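You operate a simulated robot arm through the tools that you are given. There is no shell and no other tool. Be economical: measure what you need, move in short steps, check, and stop when the job is done.

You run a simulated robot arm. Do the job below in one go: nothing can be reset, and whatever is moved stays where it is left.

## Task
Sort the four yarn bundles into the bins by their printed fibre.
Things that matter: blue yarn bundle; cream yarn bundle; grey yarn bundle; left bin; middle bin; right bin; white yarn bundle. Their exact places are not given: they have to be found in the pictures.

Only the result counts: the job must be done as asked and must still hold three seconds after the hand-in. Knocking over, shifting, dropping, spilling or breaking anything else fails it.

## Robot
A 6-joint arm with a fingered hand, hanging from a carriage that runs on a gantry, over the field with the corners [-2.447, -1.467], [0.053, -1.467], [0.053, 0.013], [-2.447, 0.013] (x, y) and turns from -5.62 to 6.388 rad about z. Base frame: it is fixed where the carriage stands at the start and does not move with it; the origin is on the floor, on the carriage's upright axis, x ahead of it, y to its left, z up; the surface under the hand at the start is at about z = 0.247. Units: m, rad, N and s.
Its first joint turns from -2.897 to 2.897 rad. Places, roughly: left bin [0.4, 0.3, 0.4]; middle bin [0.4, 0, 0.4]; right bin [0.4, -0.3, 0.4]. Payload 3.7 kg.
The tool frame sits at the grasp point between the pads (the TCP): z along the fingers, y along the line on which they close. The tips reach 0.026 m beyond it. Largest opening 0.156 m; the body of the gripper starts 0.073 m behind the TCP. The gripper is a hand of 4 fingers: y runs from the thumb to the fingers, the wrist lies at [0, 0, -0.239] in the tool frame.
Orientation is that of the tool frame in the base frame, as [roll, pitch, yaw] about the fixed x, y, z axes, in that order (R = Rz(yaw) Ry(pitch) Rx(roll)). With the fingers straight down and closing along the base's y, the tool's x points along the base's -x, its y along +y and its z along -z.

## Interface
- The arm moves only by the tool send_rows. Its argument "rows" is text: rows parted by semicolons, each of 6 numbers parted by spaces: the shift along the tool's x, y, z in units of 400 mm (1.0 is 400 mm), then the turn, a rotation vector about the tool's x, y, z in units of 90 degrees (1.0 is 90 degrees). In form: dx dy dz rx ry rz; .... A call has 1 to 12 rows; each row is the pose to reach, as a shift and turn from the pose commanded when the call began, along the tool's axes at that moment. A call with a number of a shift or a turn outside -1 to 1 is refused whole. A row lasts 0.2 s, in which the tool goes at most 0.05 m and 0.15 rad; a call with a longer step from one row to the next is refused whole. A pose out of reach is approached as far as the arm can. The call stops where the force on the tool passes 40 N (or 10 N more than at its start, if that is more) or the arm is blocked; 0.2 s more then pass. In this call time passes only in rows, and 0.2 s behind the last. It gives the time, the measured TCP pose, the force on the tool (base axes), the opening and the grip force at its end, in the units of the frame above (readings bear some noise), with the torque about the TCP (base axes, N m) and any sound that the robot's microphone picked up.
- Cameras (640 x 400 px; columns grow to the right, rows downward): "scene" is now at [0.2529, -0.0145, 1.6451]; the picture's right is [-0.27, -0.96, 0.00], its down [-0.90, 0.25, -0.36] and it looks along [0.35, -0.10, -0.93] (base axes); focal length 254 px, centre (320, 200). "wrist" rides on the gripper at [0.058, -0.058, -0.091] in the tool frame; the picture's right is [0.71, 0.71, 0.00], its down [-0.53, 0.53, -0.67] and it looks along [-0.47, 0.47, 0.74] (tool axes); focal length 265 px, centre (320, 200).
- get_image(camera): a new picture of that camera. It takes no simulated time.
- slide_trunk(by): slides the trunk up (or, below 0, down) by that many m; the arm and the scene camera ride with it, the base frame stays. It gives what a move gives, with no picture.
- base_move(legs): drives the robot by 1 to 6 legs, each [ahead, left, turn to the left] in m, m and rad, along the robot's own axes; the way and the turn of a leg run together, so that a leg with both is an arc; at most 1.5 m and 3.142 rad a leg. The arm and the cameras ride along, it lands a little off, and it stops where it bumps. It keeps to its track: a leg is cut to what the track allows. It gives what a move gives.
- move_fingers(finger1, finger2, finger3, thumb_bend): sets how far each is bent, from 0 (flat) to 1 (curled in); at 0.3 the hand is open as for a grip, at 0.7 the pads meet at the TCP. One left out holds its place. A second passes; each finger stops where it meets its share of the squeeze, and holds until it gets a number again. It is the only way to open and close the hand. It gives what a move gives, with no picture; readings hold the bend of each and the force on the fingers (four entries, about 0 where the hand has none), thumb and palm.
- aim_head(pan, tilt): turns the head with the scene camera to pan (to the left, within 2.705 rad either way) and tilt (down, from -0.506 to 1.204), counted from straight ahead of the robot. It gives what a move gives.
- probe_pixels(camera, pixels): there is no depth. For up to 12 entries [column, row, z] of the newest picture of that camera ("zoom" is the newest enlarged one), the place [x, y] in the base frame at which the ray of that pixel passes the height z, good to about 0.002 m. It takes no simulated time.
- zoom(camera, box): a new picture of the part [left, top, right, bottom] of that camera's present view, enlarged. It takes no simulated time.
- sign_off(): hands the job in; it is judged then, once.

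Work in short steps. Measure before you move; look again where a grasp or a placing could have gone wrong, and mend it. You have 80 turns and 68 pictures in all, those below and enlarged ones among them. Open the gripper and draw the arm clear of the work before you hand the job in, unless the task says otherwise; then end with one line.

The tools are called after "Request:" by a JSON object that holds its "op" and its "data". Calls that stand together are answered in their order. send_rows: Moves the arm, as the interface text tells. Its arguments: {"type":"object","properties":{"rows":{"type":"string"}},"required":["rows"]} The other tools are called the same way: slide_trunk (by) slides the trunk up or down; move_fingers (finger1, finger2, finger3, thumb_bend) moves the fingers one by one; base_move (legs) drives the base; aim_head (pan, tilt) turns the head that bears the scene camera; get_image (camera) takes a picture; probe_pixels (camera, pixels) gives the place at which the rays of pixels pass given heights; zoom (camera, box) takes an enlarged picture of a part of a camera's view; sign_off () hands the job in.

At the start:

```text
t: 0.0
eef_pos: [0.4501, -0.2333, 1.0434]
ee_rot: [3.14, 0.001, 3.14]
force: [0.2, 0.4, 0.0]
wrist_torque: [-0.01, -0.05, -0.03]
gripper_width: 0.1559
grasp_force: 0.0
shape: jaw
bend: [0.3, 0.3, 0.3, 0.3]
finger forces: [0.0, 0.0, 0.0, 0.0, 0.0, 0.0]
trunk travel left (down, up): [-0.579, 0.1]
robot x, y, heading: [0.0004, -0.0023, 0.004]
head pan, tilt: [-0.278, 1.201]
```

scene: 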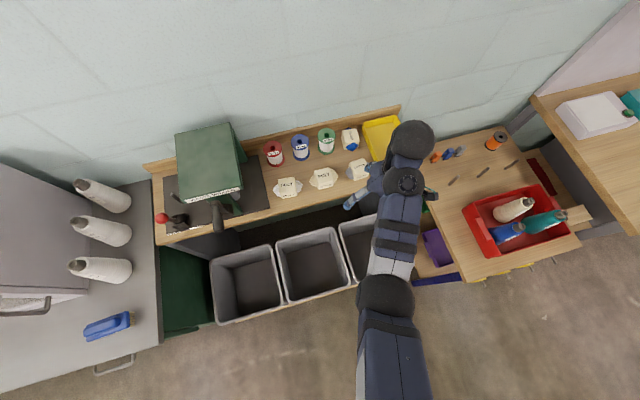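
wrist: 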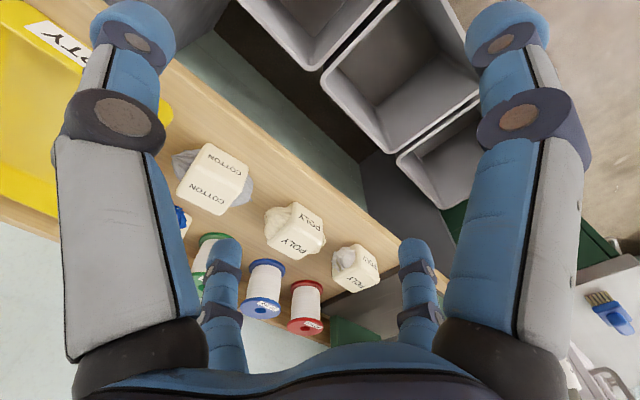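

The scene picture shows four labelled bundles near (288,187), (322,178), (358,168), (350,138) and three grey bins below. I zoom in to read the labels.

Request:
{"op": "zoom", "data": {"camera": "scene", "box": [250, 100, 410, 200]}}

Request:
{"op": "zoom", "data": {"camera": "scene", "box": [200, 200, 400, 330]}}

Request:
{"op": "zoom", "data": {"camera": "wrist", "box": [150, 130, 400, 300]}}

```text
4.00 times, centred on (330, 150) of scene
```

zoom: 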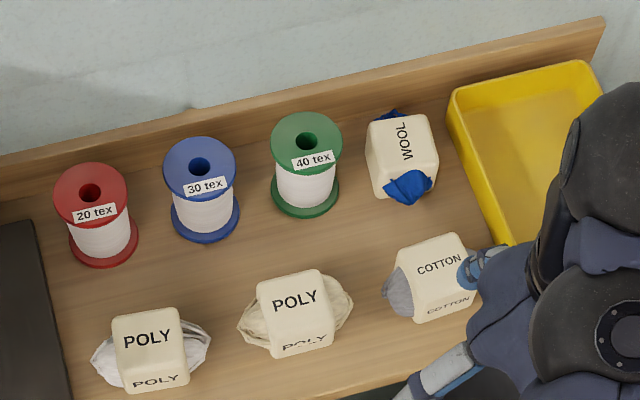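

```text
3.08 times, centred on (300, 265) of scene
```

zoom: 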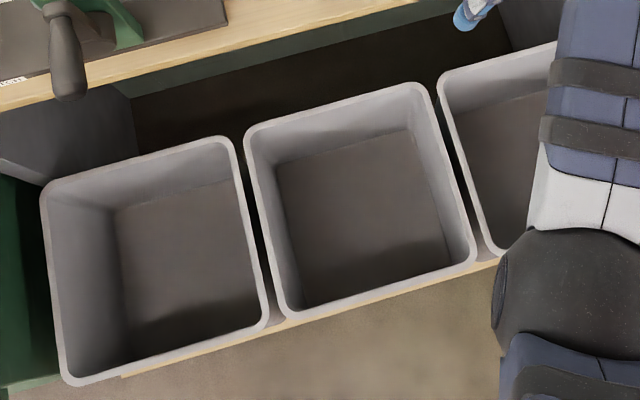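

```text
2.35 times, centred on (275, 215) of wrist
```

zoom: 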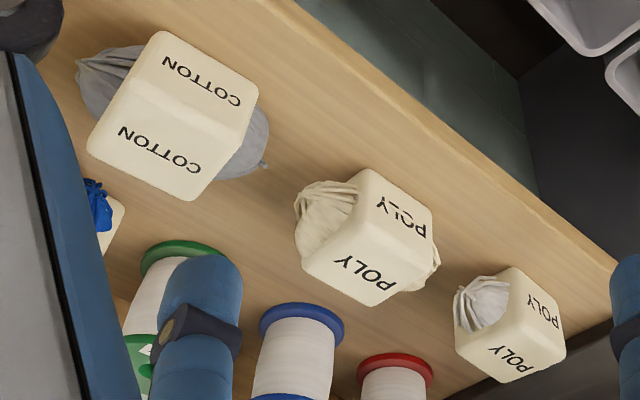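

Fibres read: white POLY, cream POLY, grey COTTON, blue WOOL. The bins' labels aren't visible from above, so I look round first before driving back to see their fronts.

Request:
{"op": "aim_head", "data": {"pan": 2.7, "tilt": 0.5}}

Request:
{"op": "get_image", "data": {"camera": "scene"}}

Request:
{"op": "aim_head", "data": {"pan": -2.5, "tilt": 0.5}}

Request:
{"op": "get_image", "data": {"camera": "scene"}}

```text
t: 2.6
eef_pos: [0.4482, -0.2327, 1.0424]
ee_rot: [3.141, 0.001, 3.141]
force: [-1.1, 0.4, -0.1]
wrist_torque: [0.01, -0.01, -0.01]
gripper_width: 0.1562
grasp_force: 0.1
shape: jaw
bend: [0.3, 0.3, 0.3, 0.3]
finger forces: [0.0, 0.1, 0.1, 0.0, 0.0, 0.0]
trunk travel left (down, up): [-0.579, 0.1]
robot x, y, heading: [0.0006, 0.0022, -0.002]
head pan, tilt: [2.7, 0.499]
```

```text
62 pictures are left
```

scene: 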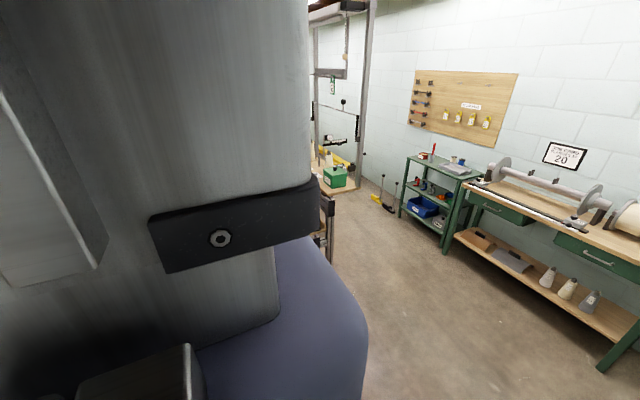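

```text
t: 6.7
eef_pos: [0.4497, -0.2327, 1.0424]
ee_rot: [-3.141, 0.0, 3.141]
force: [-0.4, 0.3, 0.6]
wrist_torque: [0.0, -0.01, -0.01]
gripper_width: 0.1558
grasp_force: 0.1
shape: jaw
bend: [0.3, 0.3, 0.3, 0.3]
finger forces: [0.0, 0.0, 0.0, 0.0, 0.1, 0.0]
trunk travel left (down, up): [-0.579, 0.1]
robot x, y, heading: [0.0032, -0.0016, 0.002]
head pan, tilt: [-2.499, 0.499]
```

```text
61 pictures are left
```

scene: 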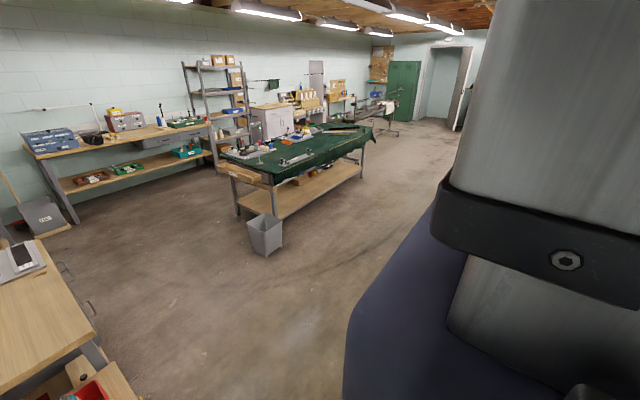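

Behind is clear floor near the robot. I drive back 1 m and look ahead at the bin fronts and the wall.

Request:
{"op": "base_move", "data": {"legs": [[-1.0, 0, 0]]}}

Request:
{"op": "aim_head", "data": {"pan": 0, "tilt": 0.7}}

Request:
{"op": "get_image", "data": {"camera": "scene"}}

```text
t: 11.8
eef_pos: [-0.5364, -0.2334, 1.0428]
ee_rot: [-3.141, 0.0, -3.131]
force: [0.5, 0.3, 0.8]
wrist_torque: [-0.03, -0.01, -0.02]
gripper_width: 0.156
grasp_force: 0.1
shape: jaw
bend: [0.3, 0.3, 0.3, 0.3]
finger forces: [0.1, 0.0, 0.1, 0.0, 0.0, 0.1]
trunk travel left (down, up): [-0.579, 0.1]
robot x, y, heading: [-0.9914, -0.0079, 0.003]
head pan, tilt: [-2.499, 0.499]
```

```text
t: 14.1
eef_pos: [-0.5359, -0.2336, 1.0422]
ee_rot: [-3.141, 0.0, -3.131]
force: [0.4, -0.3, -0.5]
wrist_torque: [-0.03, -0.02, 0.01]
gripper_width: 0.156
grasp_force: 0.1
shape: jaw
bend: [0.3, 0.3, 0.3, 0.3]
finger forces: [0.0, 0.1, 0.1, 0.1, 0.0, 0.0]
trunk travel left (down, up): [-0.579, 0.1]
robot x, y, heading: [-0.9892, -0.0039, 0.012]
head pan, tilt: [0.0, 0.7]
```

```text
60 pictures are left
```

scene: 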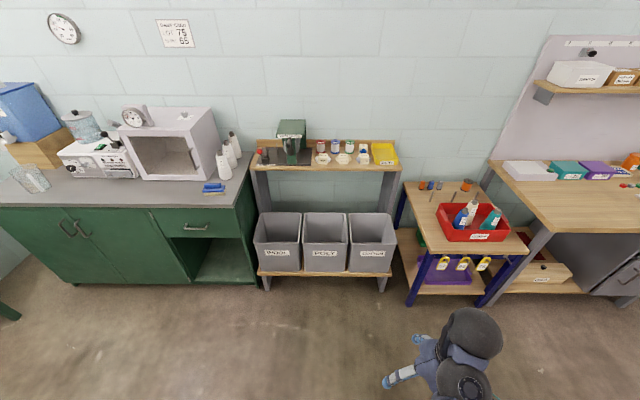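

Labels are on the bin fronts; zooming to read them and the shelf.

Request:
{"op": "zoom", "data": {"camera": "scene", "box": [245, 200, 405, 300]}}

Request:
{"op": "zoom", "data": {"camera": "scene", "box": [245, 110, 405, 210]}}

```text
4.00 times, centred on (325, 250) of scene
```

zoom: 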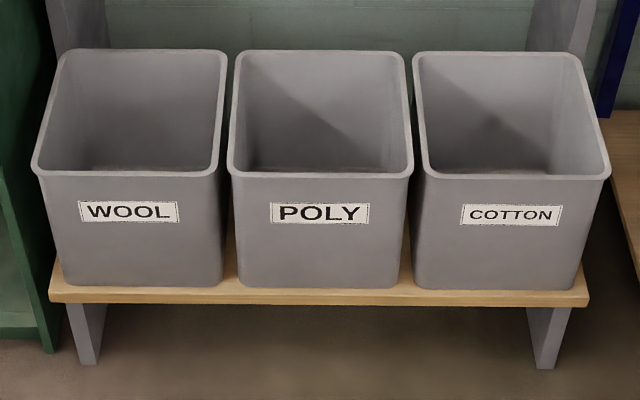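

```text
4.00 times, centred on (325, 160) of scene
```

zoom: 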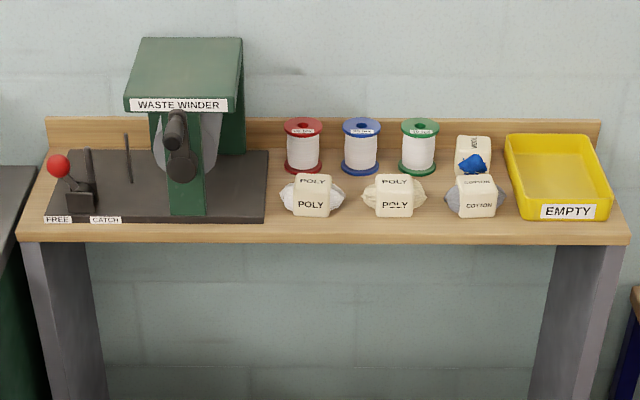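

Left = WOOL, middle = POLY, right = COTTON. Now I probe the shelf's corners at several heights to triangulate, and then go back for a top view.

Request:
{"op": "probe_pixels", "data": {"camera": "zoom", "pixels": [[17, 238, 0.7], [17, 238, 0.8], [17, 238, 0.9], [632, 238, 0.7], [632, 238, 0.8], [632, 238, 0.9], [312, 217, 0.8], [394, 217, 0.8], [476, 217, 0.8], [472, 175, 0.8]]}}

Request:
{"op": "probe_pixels", "data": {"camera": "scene", "pixels": [[253, 242, 0.5], [253, 242, 0.6], [396, 243, 0.5], [396, 243, 0.6], [257, 273, 0.25]]}}

Request:
{"op": "base_move", "data": {"legs": [[0.6, 0, 0]]}}

Request:
{"op": "aim_head", "data": {"pan": 0, "tilt": 0.8}}

Request:
{"op": "get_image", "data": {"camera": "scene"}}

```text
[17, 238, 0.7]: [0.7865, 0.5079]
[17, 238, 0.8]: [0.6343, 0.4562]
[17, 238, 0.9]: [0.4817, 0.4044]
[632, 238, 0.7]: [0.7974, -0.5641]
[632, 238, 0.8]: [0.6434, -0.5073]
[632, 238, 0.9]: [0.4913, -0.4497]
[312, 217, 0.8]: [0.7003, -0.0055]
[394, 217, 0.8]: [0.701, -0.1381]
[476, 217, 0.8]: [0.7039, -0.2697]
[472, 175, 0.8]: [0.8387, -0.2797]
```

```text
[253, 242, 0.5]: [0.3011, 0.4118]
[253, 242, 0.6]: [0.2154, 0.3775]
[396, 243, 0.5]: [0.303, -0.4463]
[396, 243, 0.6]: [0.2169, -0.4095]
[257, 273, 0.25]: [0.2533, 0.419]
```

```text
t: 17.4
eef_pos: [0.0588, -0.2377, 1.0415]
ee_rot: [-3.141, 0.0, 3.138]
force: [1.5, -0.1, -0.6]
wrist_torque: [0.01, -0.03, 0.02]
gripper_width: 0.1561
grasp_force: 0.1
shape: jaw
bend: [0.3, 0.3, 0.3, 0.3]
finger forces: [0.0, 0.1, 0.0, 0.1, 0.0, 0.0]
trunk travel left (down, up): [-0.579, 0.1]
robot x, y, heading: [-0.3918, -0.0054, -0.009]
head pan, tilt: [0.0, 0.7]
```

```text
t: 18.1
eef_pos: [0.0579, -0.2367, 1.0438]
ee_rot: [3.142, 0.001, 3.139]
force: [0.8, 0.9, 0.1]
wrist_torque: [-0.02, 0.0, 0.02]
gripper_width: 0.1561
grasp_force: 0.0
shape: jaw
bend: [0.3, 0.3, 0.3, 0.3]
finger forces: [0.1, 0.1, 0.0, 0.0, 0.0, 0.0]
trunk travel left (down, up): [-0.579, 0.1]
robot x, y, heading: [-0.3904, -0.0025, -0.001]
head pan, tilt: [0.0, 0.799]
```

```text
57 pictures are left
```

scene: 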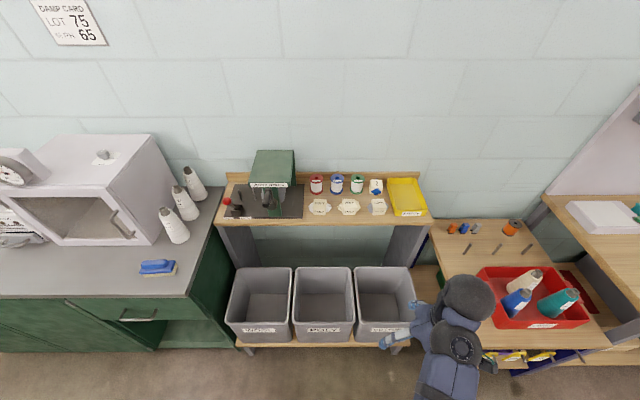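

Zoom on the shelf with all four bundles visible now, then probe.

Request:
{"op": "zoom", "data": {"camera": "scene", "box": [290, 150, 450, 250]}}

Request:
{"op": "probe_pixels", "data": {"camera": "scene", "pixels": [[215, 224, 0.7], [215, 224, 0.8], [215, 224, 0.9], [434, 224, 0.7], [434, 224, 0.8], [434, 224, 0.9], [224, 326, 0.5], [224, 326, 0.6], [417, 322, 0.5], [417, 322, 0.6]]}}

```text
4.00 times, centred on (370, 200) of scene
```

zoom: 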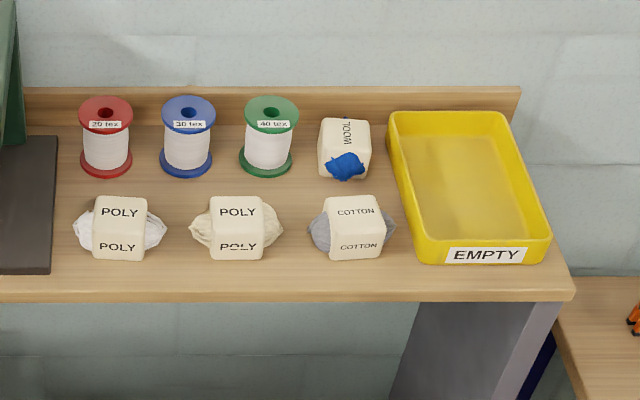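

```text
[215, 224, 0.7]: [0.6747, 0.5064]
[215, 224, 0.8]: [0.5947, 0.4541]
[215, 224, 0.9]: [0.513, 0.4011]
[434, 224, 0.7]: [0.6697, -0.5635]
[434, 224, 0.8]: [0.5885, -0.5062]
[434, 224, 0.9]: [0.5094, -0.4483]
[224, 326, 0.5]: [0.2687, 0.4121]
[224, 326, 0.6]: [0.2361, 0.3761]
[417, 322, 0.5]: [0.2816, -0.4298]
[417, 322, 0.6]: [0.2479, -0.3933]
```

Triangulating: shelf top about z 0.86 with front at x 0.55, bin rims about z 0.55. I probe the bundles in this zoom.

Request:
{"op": "probe_pixels", "data": {"camera": "zoom", "pixels": [[92, 259, 0.862], [146, 259, 0.862], [209, 259, 0.862], [264, 259, 0.862], [326, 259, 0.862], [382, 256, 0.862], [98, 197, 0.92], [146, 197, 0.92], [344, 180, 0.862], [320, 118, 0.92], [369, 120, 0.92], [389, 130, 0.9]]}}

Request:
{"op": "probe_pixels", "data": {"camera": "zoom", "pixels": [[93, 230, 0.92], [146, 230, 0.92], [210, 230, 0.92], [263, 230, 0.92], [328, 230, 0.92], [383, 230, 0.92], [320, 147, 0.92], [369, 147, 0.92], [271, 170, 0.862], [290, 105, 0.95], [249, 105, 0.95], [415, 240, 0.9]]}}

```text
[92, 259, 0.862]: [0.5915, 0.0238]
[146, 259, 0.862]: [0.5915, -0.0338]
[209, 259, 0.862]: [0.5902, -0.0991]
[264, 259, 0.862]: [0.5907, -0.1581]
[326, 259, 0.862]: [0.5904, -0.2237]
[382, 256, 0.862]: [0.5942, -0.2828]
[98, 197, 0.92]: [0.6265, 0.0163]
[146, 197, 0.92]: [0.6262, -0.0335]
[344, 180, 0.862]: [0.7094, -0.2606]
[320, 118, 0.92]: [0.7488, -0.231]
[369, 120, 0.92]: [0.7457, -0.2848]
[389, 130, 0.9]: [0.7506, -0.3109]
```

```text
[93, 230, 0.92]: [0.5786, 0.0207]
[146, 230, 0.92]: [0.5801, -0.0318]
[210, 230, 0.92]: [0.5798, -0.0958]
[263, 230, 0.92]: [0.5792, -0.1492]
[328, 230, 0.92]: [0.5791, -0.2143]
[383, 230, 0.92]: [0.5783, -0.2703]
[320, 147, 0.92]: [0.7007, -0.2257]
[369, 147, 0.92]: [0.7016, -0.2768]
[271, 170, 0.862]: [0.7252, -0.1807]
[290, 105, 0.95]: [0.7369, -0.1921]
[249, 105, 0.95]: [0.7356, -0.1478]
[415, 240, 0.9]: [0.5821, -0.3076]
```

Bundles: white ≈(0.61,-0.005), cream ≈(0.61,-0.125), grey ≈(0.61,-0.245), blue ≈(0.73,-0.255), about 5 cm sleeves. Before approaching I learn which finger is which by bending them differently in free air.

Request:
{"op": "move_fingers", "data": {"finger1": 0.5, "finger2": 0.3, "finger3": 0.1, "thumb_bend": 0.3}}

Request:
{"op": "get_image", "data": {"camera": "wrist"}}

Request:
{"op": "zoom", "data": {"camera": "scene", "box": [360, 260, 520, 360]}}

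```text
t: 19.1
eef_pos: [0.0583, -0.2371, 1.0436]
ee_rot: [-3.141, 0.0, 3.138]
force: [0.2, -0.1, 0.3]
wrist_torque: [-0.03, 0.01, -0.01]
gripper_width: 0.0835
grasp_force: 0.0
shape: fingers
bend: [0.5, 0.3, 0.1, 0.3]
finger forces: [0.1, 0.0, 0.1, 0.1, 0.0, 0.0]
trunk travel left (down, up): [-0.579, 0.1]
robot x, y, heading: [-0.3931, -0.0022, -0.002]
head pan, tilt: [0.0, 0.799]
```

```text
55 pictures are left
```

wrist: 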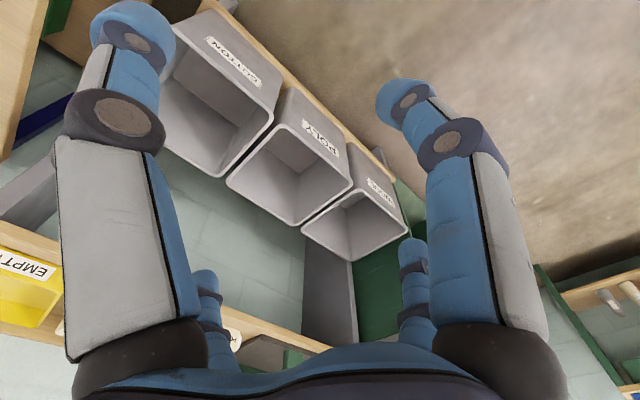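

```text
4.00 times, centred on (440, 310) of scene
```

zoom: 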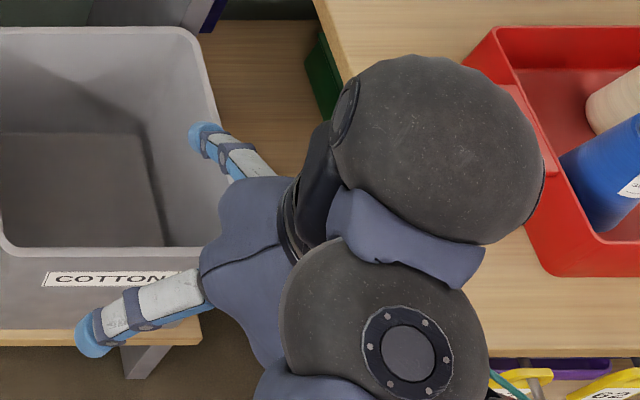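

The right-hand big finger is finger1, the small left is finger3. I probe the two visible fingertips to fix their directions about the TCP.

Request:
{"op": "probe_pixels", "data": {"camera": "zoom", "pixels": [[203, 135, 1.03], [92, 338, 1.03], [230, 250, 1.12], [203, 135, 1.06], [92, 338, 1.06]]}}

```text
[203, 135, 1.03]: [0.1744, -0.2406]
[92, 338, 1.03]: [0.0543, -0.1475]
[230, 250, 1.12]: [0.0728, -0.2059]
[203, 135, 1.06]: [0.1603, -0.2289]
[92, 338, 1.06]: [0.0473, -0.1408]
```

Fingers form a cross: thumb at tool -y, finger2 +y, finger1 +x, finger3 -x. In free air here, I reset the fingers to a narrowed opening and bring the TCP straight ahead of the robot (relative ≈ [0.56, 0]).

Request:
{"op": "move_fingers", "data": {"finger1": 0.5, "finger2": 0.42, "finger3": 0.5, "thumb_bend": 0.42}}

Request:
{"op": "send_rows", "data": {"rows": "-0.04 0.09 0 0 0 0; -0.08 0.18 0 0 0 0; -0.12 0.27 0 0 0 0; -0.16 0.36 0 0 0 0; -0.2 0.45 0 0 0 0; -0.24 0.54 0 0 0 0; -0.275 0.59 0 0 0 0; -0.275 0.59 0 0 0 0"}}

Request:
{"op": "get_image", "data": {"camera": "scene"}}

```text
t: 20.1
eef_pos: [0.0581, -0.2375, 1.0436]
ee_rot: [3.14, 0.0, 3.137]
force: [-1.0, 0.1, 0.4]
wrist_torque: [0.01, -0.01, -0.02]
gripper_width: 0.0636
grasp_force: 0.1
shape: fingers
bend: [0.5, 0.42, 0.5, 0.42]
finger forces: [0.0, 0.1, 0.0, 0.0, 0.1, 0.0]
trunk travel left (down, up): [-0.579, 0.1]
robot x, y, heading: [-0.3895, 0.0007, -0.002]
head pan, tilt: [0.0, 0.799]
```

```text
t: 21.9
eef_pos: [0.1696, -0.0019, 1.0426]
ee_rot: [-3.14, -0.002, 3.136]
force: [0.5, 0.1, 0.4]
wrist_torque: [0.0, -0.01, 0.0]
gripper_width: 0.0634
grasp_force: 0.1
shape: fingers
bend: [0.5, 0.42, 0.5, 0.42]
finger forces: [0.1, 0.0, 0.0, 0.0, 0.0, 0.0]
trunk travel left (down, up): [-0.579, 0.1]
robot x, y, heading: [-0.3903, 0.0006, -0.007]
head pan, tilt: [0.0, 0.799]
```

```text
53 pictures are left
```

scene: 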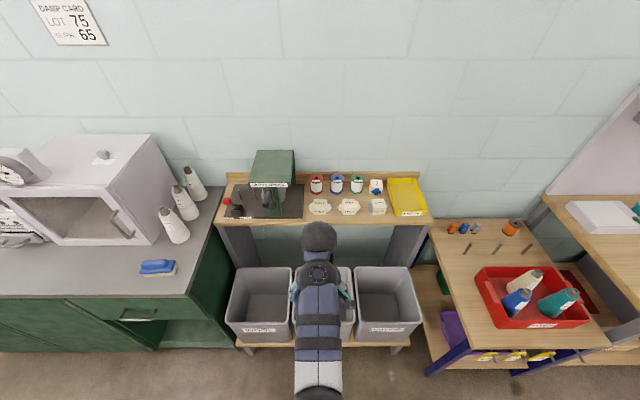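

Reach straight ahead works. I check the real finger opening in the wrist picture.

Request:
{"op": "get_image", "data": {"camera": "wrist"}}

Request:
{"op": "slide_trunk", "data": {"by": -0.08}}

```text
52 pictures are left
```

wrist: 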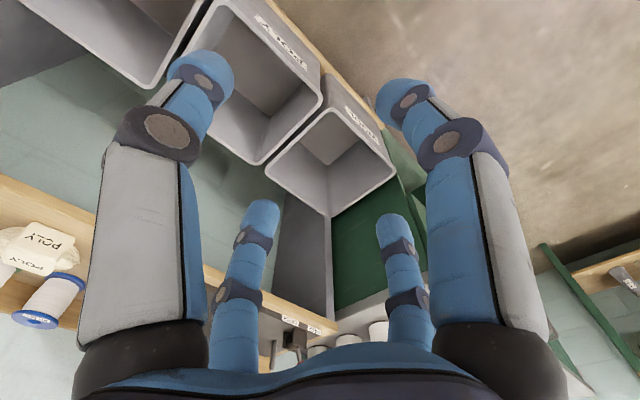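

```text
t: 23.1
eef_pos: [0.1689, -0.0026, 0.9623]
ee_rot: [-3.142, 0.001, 3.138]
force: [-0.8, 0.6, 0.2]
wrist_torque: [-0.01, 0.02, -0.04]
gripper_width: 0.0633
grasp_force: 0.0
shape: fingers
bend: [0.5, 0.42, 0.5, 0.42]
finger forces: [0.1, 0.1, 0.0, 0.0, 0.0, 0.1]
trunk travel left (down, up): [-0.499, 0.18]
robot x, y, heading: [-0.3929, -0.0065, -0.001]
head pan, tilt: [0.0, 0.799]
```

Tips at bend 0.5 are about ±0.043 inside, at 0.42 about ±0.055. I drive forward 0.44 m so the hand hovers above the white bundle, tips about z 0.936.

Request:
{"op": "base_move", "data": {"legs": [[0.36, 0, 0]]}}

Request:
{"op": "aim_head", "data": {"pan": 0, "tilt": 1.0}}

Request:
{"op": "get_image", "data": {"camera": "scene"}}

Request:
{"op": "get_image", "data": {"camera": "wrist"}}

```text
t: 25.4
eef_pos: [0.5258, -0.0026, 0.9625]
ee_rot: [3.141, -0.001, 3.139]
force: [0.2, 0.4, -0.4]
wrist_torque: [0.01, 0.02, 0.02]
gripper_width: 0.0636
grasp_force: 0.0
shape: fingers
bend: [0.5, 0.42, 0.5, 0.42]
finger forces: [0.1, 0.0, 0.0, 0.0, 0.0, 0.0]
trunk travel left (down, up): [-0.499, 0.18]
robot x, y, heading: [-0.0375, -0.004, -0.001]
head pan, tilt: [0.0, 0.799]
```

```text
t: 26.1
eef_pos: [0.5263, -0.0023, 0.9628]
ee_rot: [-3.14, 0.0, 3.14]
force: [0.1, -0.6, -0.4]
wrist_torque: [-0.02, 0.02, 0.02]
gripper_width: 0.0636
grasp_force: 0.1
shape: fingers
bend: [0.5, 0.42, 0.5, 0.42]
finger forces: [0.1, 0.0, 0.0, 0.0, 0.1, 0.1]
trunk travel left (down, up): [-0.499, 0.18]
robot x, y, heading: [-0.0345, -0.0004, 0.002]
head pan, tilt: [0.0, 1.0]
```

```text
51 pictures are left
```

scene: 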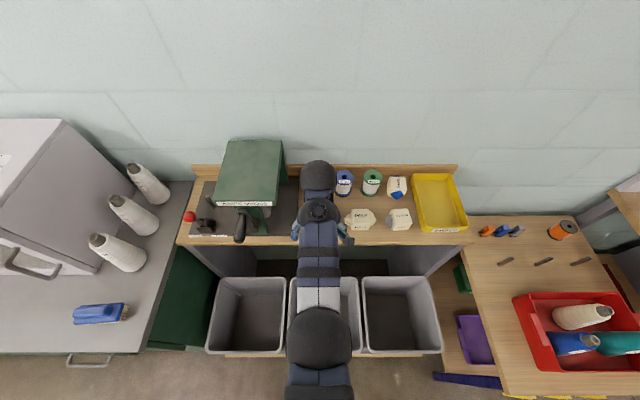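

```text
50 pictures are left
```

wrist: 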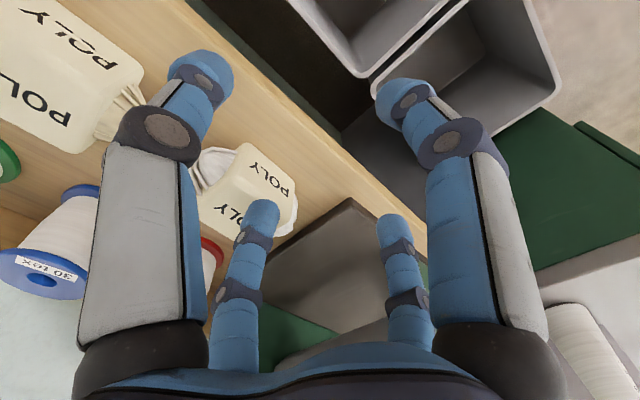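

Measuring cream, grey, and blue more precisely from this steeper scene view, and the white from the wrist view.

Request:
{"op": "zoom", "data": {"camera": "scene", "box": [330, 160, 426, 240]}}

Request:
{"op": "probe_pixels", "data": {"camera": "wrist", "pixels": [[243, 143, 0.905], [296, 182, 0.905], [243, 143, 0.862], [296, 182, 0.862], [240, 168, 0.905], [285, 201, 0.905], [193, 168, 0.89], [297, 218, 0.89], [145, 70, 0.905], [96, 150, 0.905]]}}

```text
5.00 times, centred on (378, 200) of scene
```

zoom: 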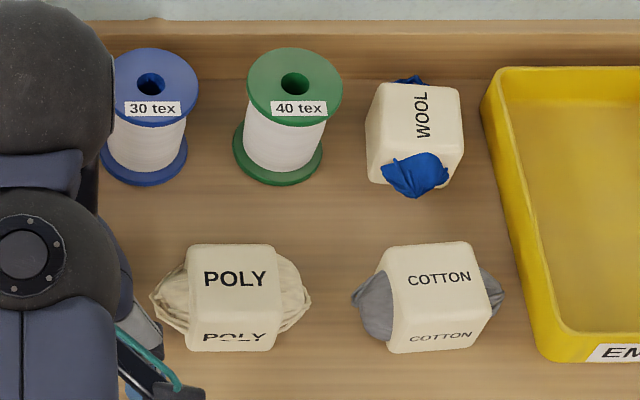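

```text
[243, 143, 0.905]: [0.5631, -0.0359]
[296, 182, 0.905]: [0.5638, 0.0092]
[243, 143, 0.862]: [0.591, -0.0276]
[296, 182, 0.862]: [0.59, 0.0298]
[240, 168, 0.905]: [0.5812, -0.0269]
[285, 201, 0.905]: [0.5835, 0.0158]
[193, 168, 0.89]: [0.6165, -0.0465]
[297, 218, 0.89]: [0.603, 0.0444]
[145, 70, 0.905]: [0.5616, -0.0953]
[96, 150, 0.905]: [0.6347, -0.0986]
```

Wrist view confirms the white's base front at x 0.59 with shelf z ≈ 0.862. Probing the others in the zoom.

Request:
{"op": "probe_pixels", "data": {"camera": "zoom", "pixels": [[188, 350, 0.865], [276, 350, 0.865], [189, 245, 0.903], [275, 245, 0.903], [393, 351, 0.865], [483, 345, 0.865], [376, 246, 0.903], [469, 242, 0.903], [366, 178, 0.865], [450, 185, 0.865], [378, 85, 0.903], [462, 85, 0.903]]}}

Request:
{"op": "probe_pixels", "data": {"camera": "zoom", "pixels": [[368, 153, 0.903], [463, 150, 0.903], [415, 196, 0.87], [408, 76, 0.89], [322, 155, 0.865], [248, 85, 0.93], [342, 90, 0.93], [295, 75, 0.93], [510, 150, 0.915], [484, 100, 0.915], [352, 300, 0.885], [503, 290, 0.885]]}}

```text
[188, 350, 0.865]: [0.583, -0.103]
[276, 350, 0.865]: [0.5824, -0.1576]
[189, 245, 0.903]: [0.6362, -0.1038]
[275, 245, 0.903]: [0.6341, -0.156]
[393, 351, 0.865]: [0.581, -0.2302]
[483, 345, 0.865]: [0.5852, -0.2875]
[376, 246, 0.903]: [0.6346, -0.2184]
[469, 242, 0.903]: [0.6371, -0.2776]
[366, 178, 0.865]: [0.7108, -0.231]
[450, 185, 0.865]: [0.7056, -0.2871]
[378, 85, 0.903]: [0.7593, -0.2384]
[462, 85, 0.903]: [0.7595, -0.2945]
```

```text
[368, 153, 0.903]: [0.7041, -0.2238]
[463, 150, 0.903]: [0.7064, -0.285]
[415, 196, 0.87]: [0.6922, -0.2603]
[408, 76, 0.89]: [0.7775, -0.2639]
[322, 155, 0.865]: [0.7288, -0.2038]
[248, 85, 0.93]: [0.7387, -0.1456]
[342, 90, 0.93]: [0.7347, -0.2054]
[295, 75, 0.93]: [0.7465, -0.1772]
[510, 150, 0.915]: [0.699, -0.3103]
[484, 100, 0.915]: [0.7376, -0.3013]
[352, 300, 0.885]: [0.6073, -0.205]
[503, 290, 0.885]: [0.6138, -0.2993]
```

Cream centre (0.610,-0.130), grey (0.609,-0.253), blue (0.733,-0.259), white (0.61,-0.003). I move the base forward 0.075 and check.

Request:
{"op": "base_move", "data": {"legs": [[0.075, 0, 0]]}}

Request:
{"op": "get_image", "data": {"camera": "wrist"}}

```text
t: 27.1
eef_pos: [0.6005, -0.0022, 0.9628]
ee_rot: [-3.141, -0.001, 3.14]
force: [0.4, 0.2, -1.1]
wrist_torque: [-0.05, 0.01, -0.03]
gripper_width: 0.0637
grasp_force: 0.0
shape: fingers
bend: [0.5, 0.42, 0.5, 0.42]
finger forces: [0.1, 0.0, 0.0, 0.0, 0.1, 0.1]
trunk travel left (down, up): [-0.499, 0.18]
robot x, y, heading: [0.0389, -0.0065, -0.003]
head pan, tilt: [0.0, 1.0]
```

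```text
48 pictures are left
```

wrist: 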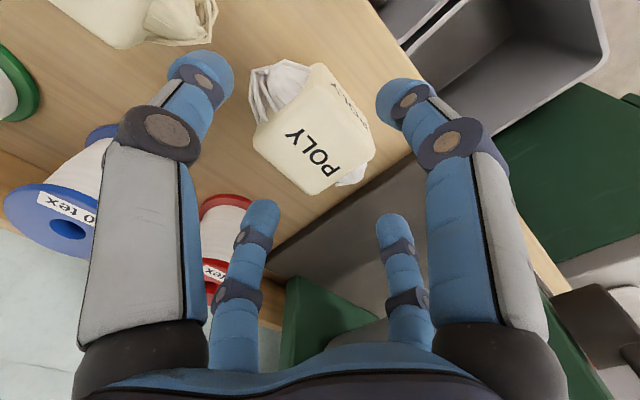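

The white is slightly further than the TCP and centred. The winder board lies close at y≈0.066, so I tighten finger2 to 0.46, align to (0.610,-0.006) and descend to z 0.897.

Request:
{"op": "move_fingers", "data": {"finger2": 0.46}}

Request:
{"op": "send_rows", "data": {"rows": "-0.024 -0.01 0 0 0 0; -0.024 -0.01 0.04 0 0 0; -0.024 -0.01 0.08 0 0 0; -0.024 -0.01 0.12 0 0 0; -0.024 -0.01 0.15 0 0 0; -0.024 -0.01 0.163 0 0 0; -0.024 -0.01 0.163 0 0 0"}}

Request:
{"op": "get_image", "data": {"camera": "wrist"}}

```text
t: 28.1
eef_pos: [0.6009, -0.0028, 0.9629]
ee_rot: [3.141, 0.001, 3.14]
force: [-0.7, -0.5, 0.2]
wrist_torque: [0.05, 0.02, 0.01]
gripper_width: 0.0636
grasp_force: 0.1
shape: fingers
bend: [0.5, 0.46, 0.5, 0.42]
finger forces: [0.0, 0.0, 0.0, 0.0, 0.0, 0.0]
trunk travel left (down, up): [-0.499, 0.18]
robot x, y, heading: [0.0418, -0.0045, -0.005]
head pan, tilt: [0.0, 1.0]
```

```text
t: 29.4
eef_pos: [0.6181, -0.0057, 0.9143]
ee_rot: [3.141, 0.015, 3.14]
force: [-2.7, -0.6, 21.6]
wrist_torque: [-0.01, 1.23, 0.0]
gripper_width: 0.067
grasp_force: 10.5
shape: fingers
bend: [0.47, 0.46, 0.5, 0.42]
finger forces: [21.1, 0.0, 0.1, 0.0, 0.0, 0.0]
trunk travel left (down, up): [-0.499, 0.18]
robot x, y, heading: [0.042, -0.008, -0.001]
head pan, tilt: [0.0, 1.0]
stopped in row 6: the force on the tool passed its limit at 50 N (the readings are from after the stop); the commanded pose is now the measured one
```

```text
47 pictures are left
```

wrist: 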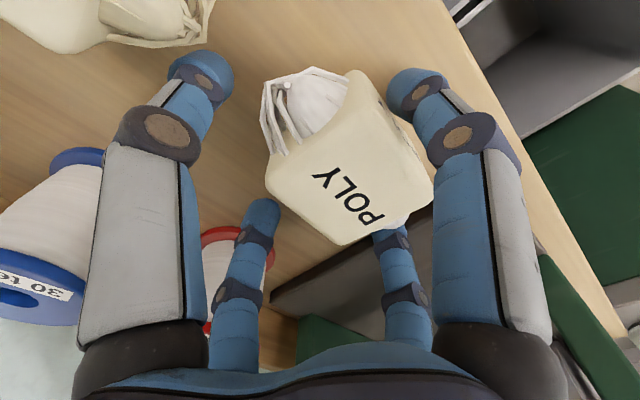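

Finger1's tip met the sleeve's front edge: the hand sits too far back (x 0.618). I lift and look again.

Request:
{"op": "send_rows", "data": {"rows": "0.005 0 -0.03 0 0 0; 0.02 0 -0.1 0 0 0; 0.02 0 -0.13 0 0 0; 0.02 0 -0.13 0 0 0"}}

Request:
{"op": "zoom", "data": {"camera": "wrist", "box": [160, 30, 480, 230]}}

```text
t: 30.4
eef_pos: [0.6077, -0.0068, 0.9629]
ee_rot: [3.141, 0.01, 3.14]
force: [-0.2, -0.4, 0.4]
wrist_torque: [0.03, 0.0, 0.01]
gripper_width: 0.0634
grasp_force: 0.0
shape: fingers
bend: [0.5, 0.46, 0.5, 0.42]
finger forces: [0.0, 0.0, 0.1, 0.0, 0.0, 0.0]
trunk travel left (down, up): [-0.499, 0.18]
robot x, y, heading: [0.0422, -0.006, -0.002]
head pan, tilt: [0.0, 1.0]
```

```text
2.00 times, centred on (320, 130) of wrist
```

zoom: 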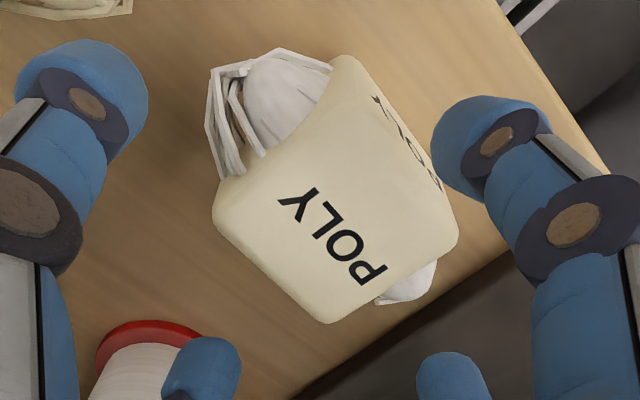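

Probing the sleeve's corners in this zoom.

Request:
{"op": "probe_pixels", "data": {"camera": "zoom", "pixels": [[216, 212, 0.903], [325, 322, 0.903], [456, 225, 0.865], [350, 58, 0.865], [300, 165, 0.903], [405, 265, 0.903], [216, 212, 0.91], [325, 322, 0.91], [436, 285, 0.88], [213, 80, 0.88]]}}

```text
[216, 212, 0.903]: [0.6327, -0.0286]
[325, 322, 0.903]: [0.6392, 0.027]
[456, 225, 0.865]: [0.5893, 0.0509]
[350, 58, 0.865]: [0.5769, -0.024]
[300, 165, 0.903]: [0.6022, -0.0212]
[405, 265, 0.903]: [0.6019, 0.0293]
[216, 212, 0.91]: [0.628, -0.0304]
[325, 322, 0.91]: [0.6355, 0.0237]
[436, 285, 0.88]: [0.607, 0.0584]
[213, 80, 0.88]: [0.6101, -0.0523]
```

Request:
{"op": "probe_pixels", "data": {"camera": "zoom", "pixels": [[470, 120, 0.937], [440, 165, 0.937], [485, 150, 0.945], [100, 60, 0.937], [145, 100, 0.937], [205, 345, 0.937], [225, 360, 0.937], [445, 360, 0.937], [420, 372, 0.937]]}}

```text
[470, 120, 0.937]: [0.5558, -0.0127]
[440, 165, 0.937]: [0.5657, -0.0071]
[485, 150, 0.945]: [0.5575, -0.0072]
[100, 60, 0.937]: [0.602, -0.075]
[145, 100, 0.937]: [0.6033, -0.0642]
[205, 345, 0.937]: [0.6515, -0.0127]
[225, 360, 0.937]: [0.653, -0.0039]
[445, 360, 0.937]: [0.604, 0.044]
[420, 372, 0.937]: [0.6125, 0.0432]
```

The tufts leave no room for y-fingers beside the winder board, so I'll grip the sleeve diagonally, with the fingers at its four corners. I set all fingers to 0.45 and turn the hand about 38° (sleeve is yawed ≈ -0.12) above the bundle centre (0.610, 0.000).

Request:
{"op": "move_fingers", "data": {"finger1": 0.45, "finger2": 0.45, "finger3": 0.45, "thumb_bend": 0.45}}

Request:
{"op": "send_rows", "data": {"rows": "-0.003 0.017 0 0 0 -0.085; -0.003 0.017 0 0 0 -0.17; -0.003 0.017 0 0 0 -0.255; -0.003 0.017 0 0 0 -0.34; -0.003 0.017 0 0 0 -0.425; -0.003 0.017 0 0 0 -0.425"}}

Request:
{"op": "get_image", "data": {"camera": "wrist"}}

```text
t: 31.4
eef_pos: [0.6077, -0.0059, 0.9626]
ee_rot: [-3.141, 0.01, 3.14]
force: [0.3, 0.5, 0.1]
wrist_torque: [0.0, -0.01, 0.01]
gripper_width: 0.065
grasp_force: 0.0
shape: fingers
bend: [0.45, 0.45, 0.45, 0.45]
finger forces: [0.0, 0.1, 0.0, 0.0, 0.0, 0.0]
trunk travel left (down, up): [-0.499, 0.18]
robot x, y, heading: [0.0395, -0.0033, -0.001]
head pan, tilt: [0.0, 1.0]
```

```text
t: 32.8
eef_pos: [0.6081, 0.0003, 0.9631]
ee_rot: [-3.134, 0.009, -2.474]
force: [0.2, -0.6, 0.3]
wrist_torque: [0.0, -0.03, -0.03]
gripper_width: 0.065
grasp_force: 0.0
shape: fingers
bend: [0.45, 0.45, 0.45, 0.45]
finger forces: [0.0, 0.0, 0.0, 0.0, 0.1, 0.0]
trunk travel left (down, up): [-0.499, 0.18]
robot x, y, heading: [0.0392, -0.003, 0.003]
head pan, tilt: [0.0, 1.0]
```

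```text
45 pictures are left
```

wrist: 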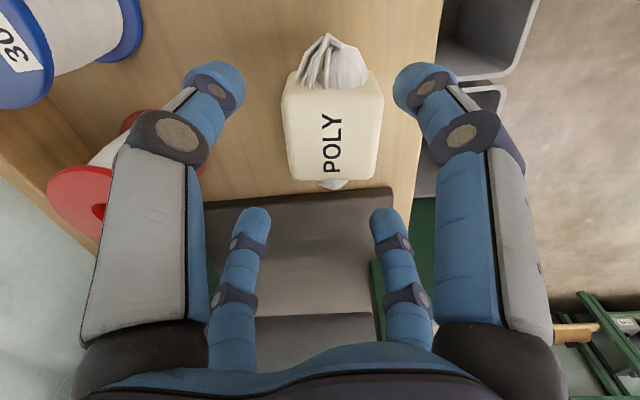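

Now the sleeve is square between the fingers. I probe its sides to centre.

Request:
{"op": "probe_pixels", "data": {"camera": "wrist", "pixels": [[283, 120, 0.89], [383, 120, 0.89], [291, 175, 0.903], [377, 178, 0.903], [332, 120, 0.903], [332, 92, 0.903], [332, 180, 0.903], [330, 35, 0.88], [330, 189, 0.87], [245, 90, 0.937], [395, 92, 0.937], [320, 200, 0.88]]}}

```text
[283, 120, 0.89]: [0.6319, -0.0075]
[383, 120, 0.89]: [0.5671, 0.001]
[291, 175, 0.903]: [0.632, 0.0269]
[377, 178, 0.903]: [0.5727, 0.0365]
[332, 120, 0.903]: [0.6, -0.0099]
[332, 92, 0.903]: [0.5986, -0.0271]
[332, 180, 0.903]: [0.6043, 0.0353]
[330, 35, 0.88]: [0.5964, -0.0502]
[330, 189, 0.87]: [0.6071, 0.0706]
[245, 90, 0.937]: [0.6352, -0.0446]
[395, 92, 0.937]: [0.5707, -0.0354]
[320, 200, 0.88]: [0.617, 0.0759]
```

Centre is about (0.603, 0.003). Shift there, then descend to z ≈ 0.897.

Request:
{"op": "send_rows", "data": {"rows": "0.005 0.014 0.0 0 0 0; 0.005 0.014 0.05 0 0 0; 0.005 0.014 0.1 0 0 0; 0.005 0.014 0.13 0 0 0; 0.005 0.014 0.15 0 0 0; 0.005 0.014 0.165 0 0 0; 0.005 0.014 0.165 0 0 0"}}

Request:
{"op": "get_image", "data": {"camera": "wrist"}}

```text
t: 34.0
eef_pos: [0.6112, 0.0031, 0.9143]
ee_rot: [-3.124, 0.021, -2.475]
force: [-1.8, 1.4, 19.1]
wrist_torque: [-0.12, 0.98, -0.06]
gripper_width: 0.0696
grasp_force: 9.4
shape: fingers
bend: [0.43, 0.44, 0.45, 0.45]
finger forces: [11.7, 7.2, 0.1, 0.1, 0.1, 0.0]
trunk travel left (down, up): [-0.499, 0.18]
robot x, y, heading: [0.0388, -0.0021, -0.002]
head pan, tilt: [0.0, 1.0]
stopped in row 5: the force on the tool passed its limit at 49 N (the readings are from after the stop); the commanded pose is now the measured one
```

```text
44 pictures are left
```

wrist: 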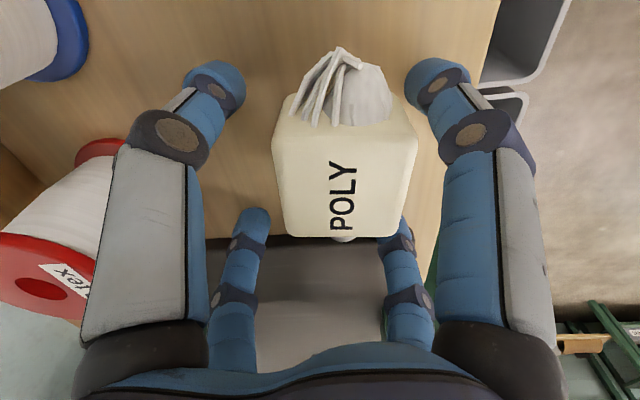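

Contact torques put the touch at x≈0.56 under both front tips: it is the shelf itself, so the shelf top is about z 0.885 (my stereo was 2 cm low), and the sleeve centre is about (0.600,-0.004). I raise slightly, level the hand and centre it.

Request:
{"op": "send_rows", "data": {"rows": "0 0 -0.025 0 0 0; 0.015 0.002 -0.025 -0.0112 0.0134 0; 0.031 0.005 -0.025 -0.0112 0.0134 0; 0.031 0.005 -0.015 -0.0112 0.0134 0; 0.031 0.005 -0.015 -0.0112 0.0134 0"}}

Request:
{"op": "get_image", "data": {"camera": "wrist"}}

```text
t: 35.2
eef_pos: [0.5976, -0.0022, 0.9167]
ee_rot: [3.137, -0.003, -2.475]
force: [0.5, -0.3, -1.0]
wrist_torque: [-0.04, 0.02, 0.01]
gripper_width: 0.0657
grasp_force: 0.0
shape: fingers
bend: [0.45, 0.45, 0.45, 0.45]
finger forces: [0.0, 0.0, 0.0, 0.0, 0.0, 0.1]
trunk travel left (down, up): [-0.499, 0.18]
robot x, y, heading: [0.0393, -0.0051, -0.003]
head pan, tilt: [0.0, 1.0]
```

```text
43 pictures are left
```

wrist: 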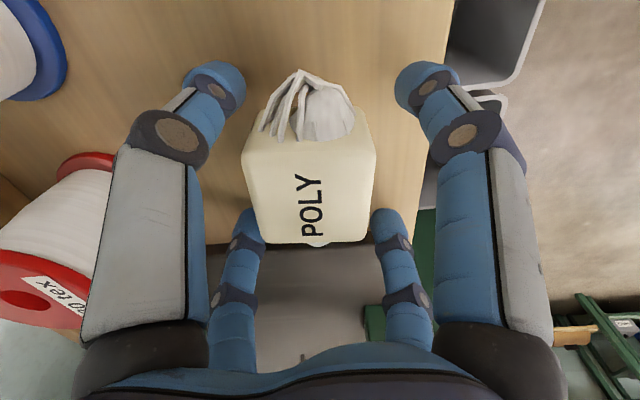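

Centred well (sleeve column 245–378, mid ≈311). Close all fingers.

Request:
{"op": "move_fingers", "data": {"finger1": 0.7, "finger2": 0.7, "finger3": 0.7, "thumb_bend": 0.7}}

Request:
{"op": "get_image", "data": {"camera": "wrist"}}

```text
t: 36.2
eef_pos: [0.5969, -0.003, 0.9177]
ee_rot: [3.135, -0.003, -2.473]
force: [0.6, -0.7, -0.9]
wrist_torque: [-0.02, -0.01, -0.03]
gripper_width: 0.0449
grasp_force: 23.1
shape: fingers
bend: [0.53, 0.54, 0.6, 0.59]
finger forces: [12.1, 10.8, 7.9, 0.1, 15.4, 0.1]
trunk travel left (down, up): [-0.499, 0.18]
robot x, y, heading: [0.039, -0.002, -0.004]
head pan, tilt: [0.0, 1.0]
```

```text
42 pictures are left
```

wrist: 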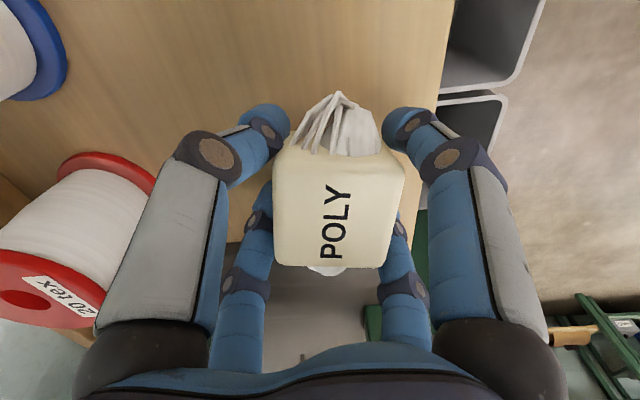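

All four fingers hold (8–15 N). Lift straight up 0.12.

Request:
{"op": "send_rows", "data": {"rows": "0 0 -0.05 0 0 0; 0 0 -0.1 0 0 0; 0 0 -0.2 0 0 0; 0 0 -0.3 0 0 0; 0 0 -0.3 0 0 0"}}

Request:
{"op": "get_image", "data": {"camera": "wrist"}}

```text
t: 37.4
eef_pos: [0.5981, -0.003, 1.0361]
ee_rot: [3.136, -0.004, -2.475]
force: [0.5, -0.3, 0.7]
wrist_torque: [0.01, 0.01, 0.0]
gripper_width: 0.0449
grasp_force: 23.1
shape: fingers
bend: [0.53, 0.54, 0.6, 0.59]
finger forces: [12.3, 10.6, 7.9, 0.0, 15.4, 0.0]
trunk travel left (down, up): [-0.499, 0.18]
robot x, y, heading: [0.0406, -0.0035, -0.004]
head pan, tilt: [0.0, 1.0]
```

```text
41 pictures are left
```

wrist: 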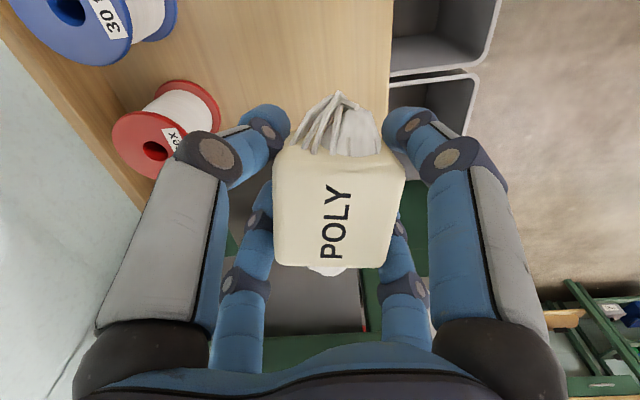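

Held firmly. Back 0.21 m so the hand is over the middle bin, then look.

Request:
{"op": "base_move", "data": {"legs": [[-0.21, 0, 0]]}}

Request:
{"op": "get_image", "data": {"camera": "scene"}}

```text
t: 39.0
eef_pos: [0.3883, -0.0035, 1.0351]
ee_rot: [3.136, -0.002, -2.479]
force: [0.0, -0.4, 0.2]
wrist_torque: [-0.03, 0.03, 0.01]
gripper_width: 0.0451
grasp_force: 23.0
shape: fingers
bend: [0.53, 0.54, 0.6, 0.59]
finger forces: [12.4, 10.6, 7.9, 0.0, 15.5, 0.0]
trunk travel left (down, up): [-0.499, 0.18]
robot x, y, heading: [-0.1667, -0.0071, -0.006]
head pan, tilt: [0.0, 1.0]
```

```text
40 pictures are left
```

scene: 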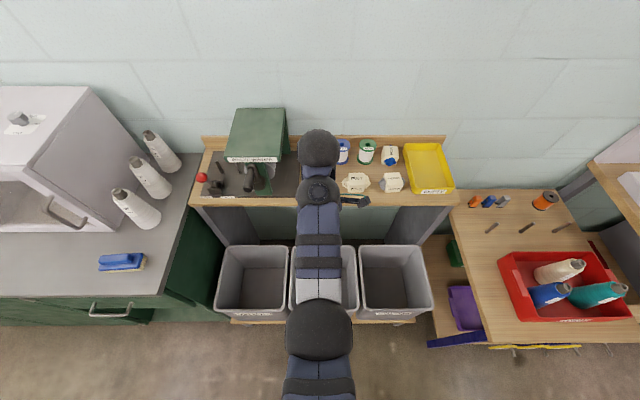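

Probe the bin rims at z 0.555 to find their centres.

Request:
{"op": "probe_pixels", "data": {"camera": "scene", "pixels": [[222, 247, 0.555], [288, 247, 0.555], [215, 308, 0.555], [287, 310, 0.555], [361, 247, 0.555], [420, 247, 0.555], [363, 308, 0.555], [434, 307, 0.555]]}}

Request:
{"op": "slide_trunk", "data": {"by": -0.2}}

Request:
{"op": "get_image", "data": {"camera": "scene"}}

Request:
{"op": "get_image", "data": {"camera": "wrist"}}

```text
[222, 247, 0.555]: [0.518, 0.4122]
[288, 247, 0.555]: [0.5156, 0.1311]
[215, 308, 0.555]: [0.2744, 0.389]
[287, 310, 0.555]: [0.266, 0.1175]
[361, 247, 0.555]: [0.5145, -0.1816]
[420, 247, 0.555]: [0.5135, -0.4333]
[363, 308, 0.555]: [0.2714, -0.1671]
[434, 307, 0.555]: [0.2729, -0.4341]
```

```text
t: 41.2
eef_pos: [0.3873, -0.0042, 0.8355]
ee_rot: [3.135, -0.003, -2.479]
force: [-1.0, 0.0, 0.2]
wrist_torque: [-0.01, -0.02, 0.02]
gripper_width: 0.045
grasp_force: 22.6
shape: fingers
bend: [0.53, 0.54, 0.6, 0.59]
finger forces: [12.5, 10.6, 7.9, 0.0, 15.4, 0.1]
trunk travel left (down, up): [-0.299, 0.38]
robot x, y, heading: [-0.1736, -0.0038, -0.008]
head pan, tilt: [0.0, 1.0]
```

```text
39 pictures are left
```

scene: 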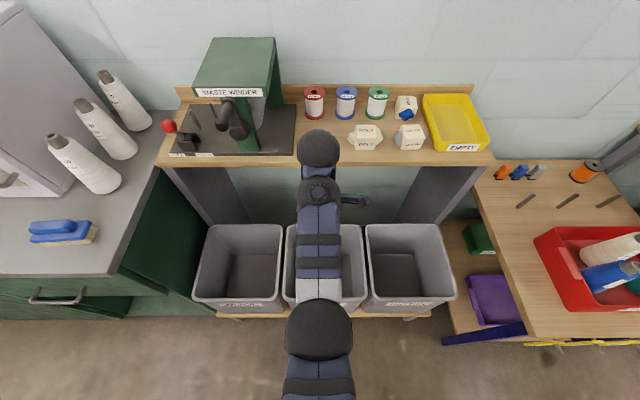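

```text
38 pictures are left
```

wrist: 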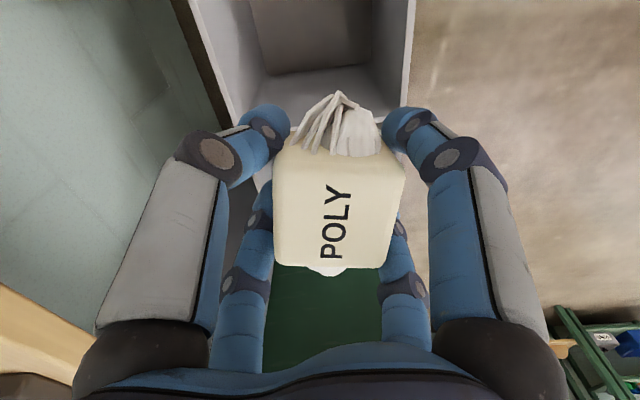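

Bins: left centre ≈(0.39,0.265), middle ≈(0.39,-0.02), right ≈(0.39,-0.305). Path is clear; lower trunk further 0.28 so the bundle is at rim level.

Request:
{"op": "slide_trunk", "data": {"by": -0.24}}

Request:
{"op": "get_image", "data": {"camera": "scene"}}

```text
t: 43.7
eef_pos: [0.3876, -0.0031, 0.5965]
ee_rot: [3.136, -0.002, -2.479]
force: [-0.4, 0.1, -0.2]
wrist_torque: [-0.01, -0.01, 0.0]
gripper_width: 0.0449
grasp_force: 23.0
shape: fingers
bend: [0.53, 0.54, 0.6, 0.59]
finger forces: [12.4, 10.6, 7.9, 0.0, 15.4, 0.0]
trunk travel left (down, up): [-0.059, 0.62]
robot x, y, heading: [-0.1714, -0.0088, -0.006]
head pan, tilt: [0.0, 1.0]
```

```text
37 pictures are left
```

scene: 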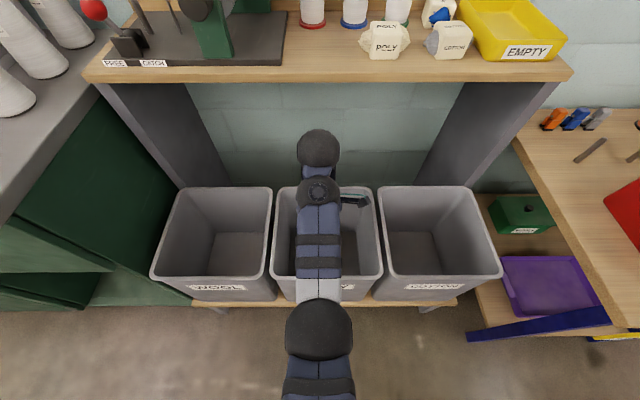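

The hand is above the middle bin. Lower 0.15 m with the arm into it, shifting 15 mm toward its centre.

Request:
{"op": "send_rows", "data": {"rows": "0.023 -0.029 0.05 0 0 0; 0.023 -0.029 0.12 0 0 0; 0.023 -0.029 0.2 0 0 0; 0.023 -0.029 0.28 0 0 0; 0.023 -0.029 0.36 0 0 0; 0.023 -0.029 0.36 0 0 0"}}

Request:
{"op": "get_image", "data": {"camera": "wrist"}}

```text
t: 45.1
eef_pos: [0.3887, -0.0187, 0.4529]
ee_rot: [3.137, -0.004, -2.479]
force: [-0.3, 0.7, -0.4]
wrist_torque: [0.03, -0.01, -0.04]
gripper_width: 0.0446
grasp_force: 22.9
shape: fingers
bend: [0.53, 0.54, 0.6, 0.59]
finger forces: [12.6, 10.5, 7.8, 0.1, 15.4, 0.1]
trunk travel left (down, up): [-0.059, 0.62]
robot x, y, heading: [-0.1722, -0.0047, -0.009]
head pan, tilt: [0.0, 1.0]
```

```text
36 pictures are left
```

wrist: 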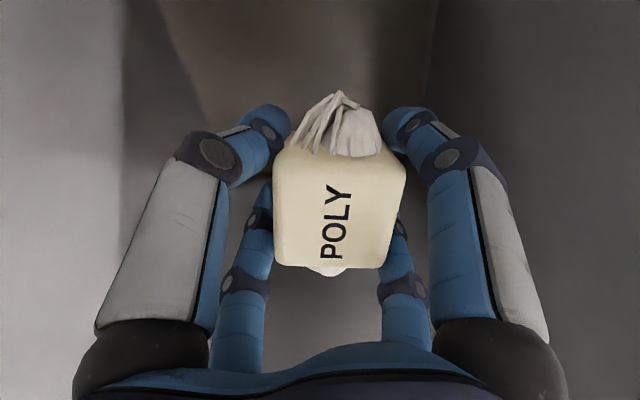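

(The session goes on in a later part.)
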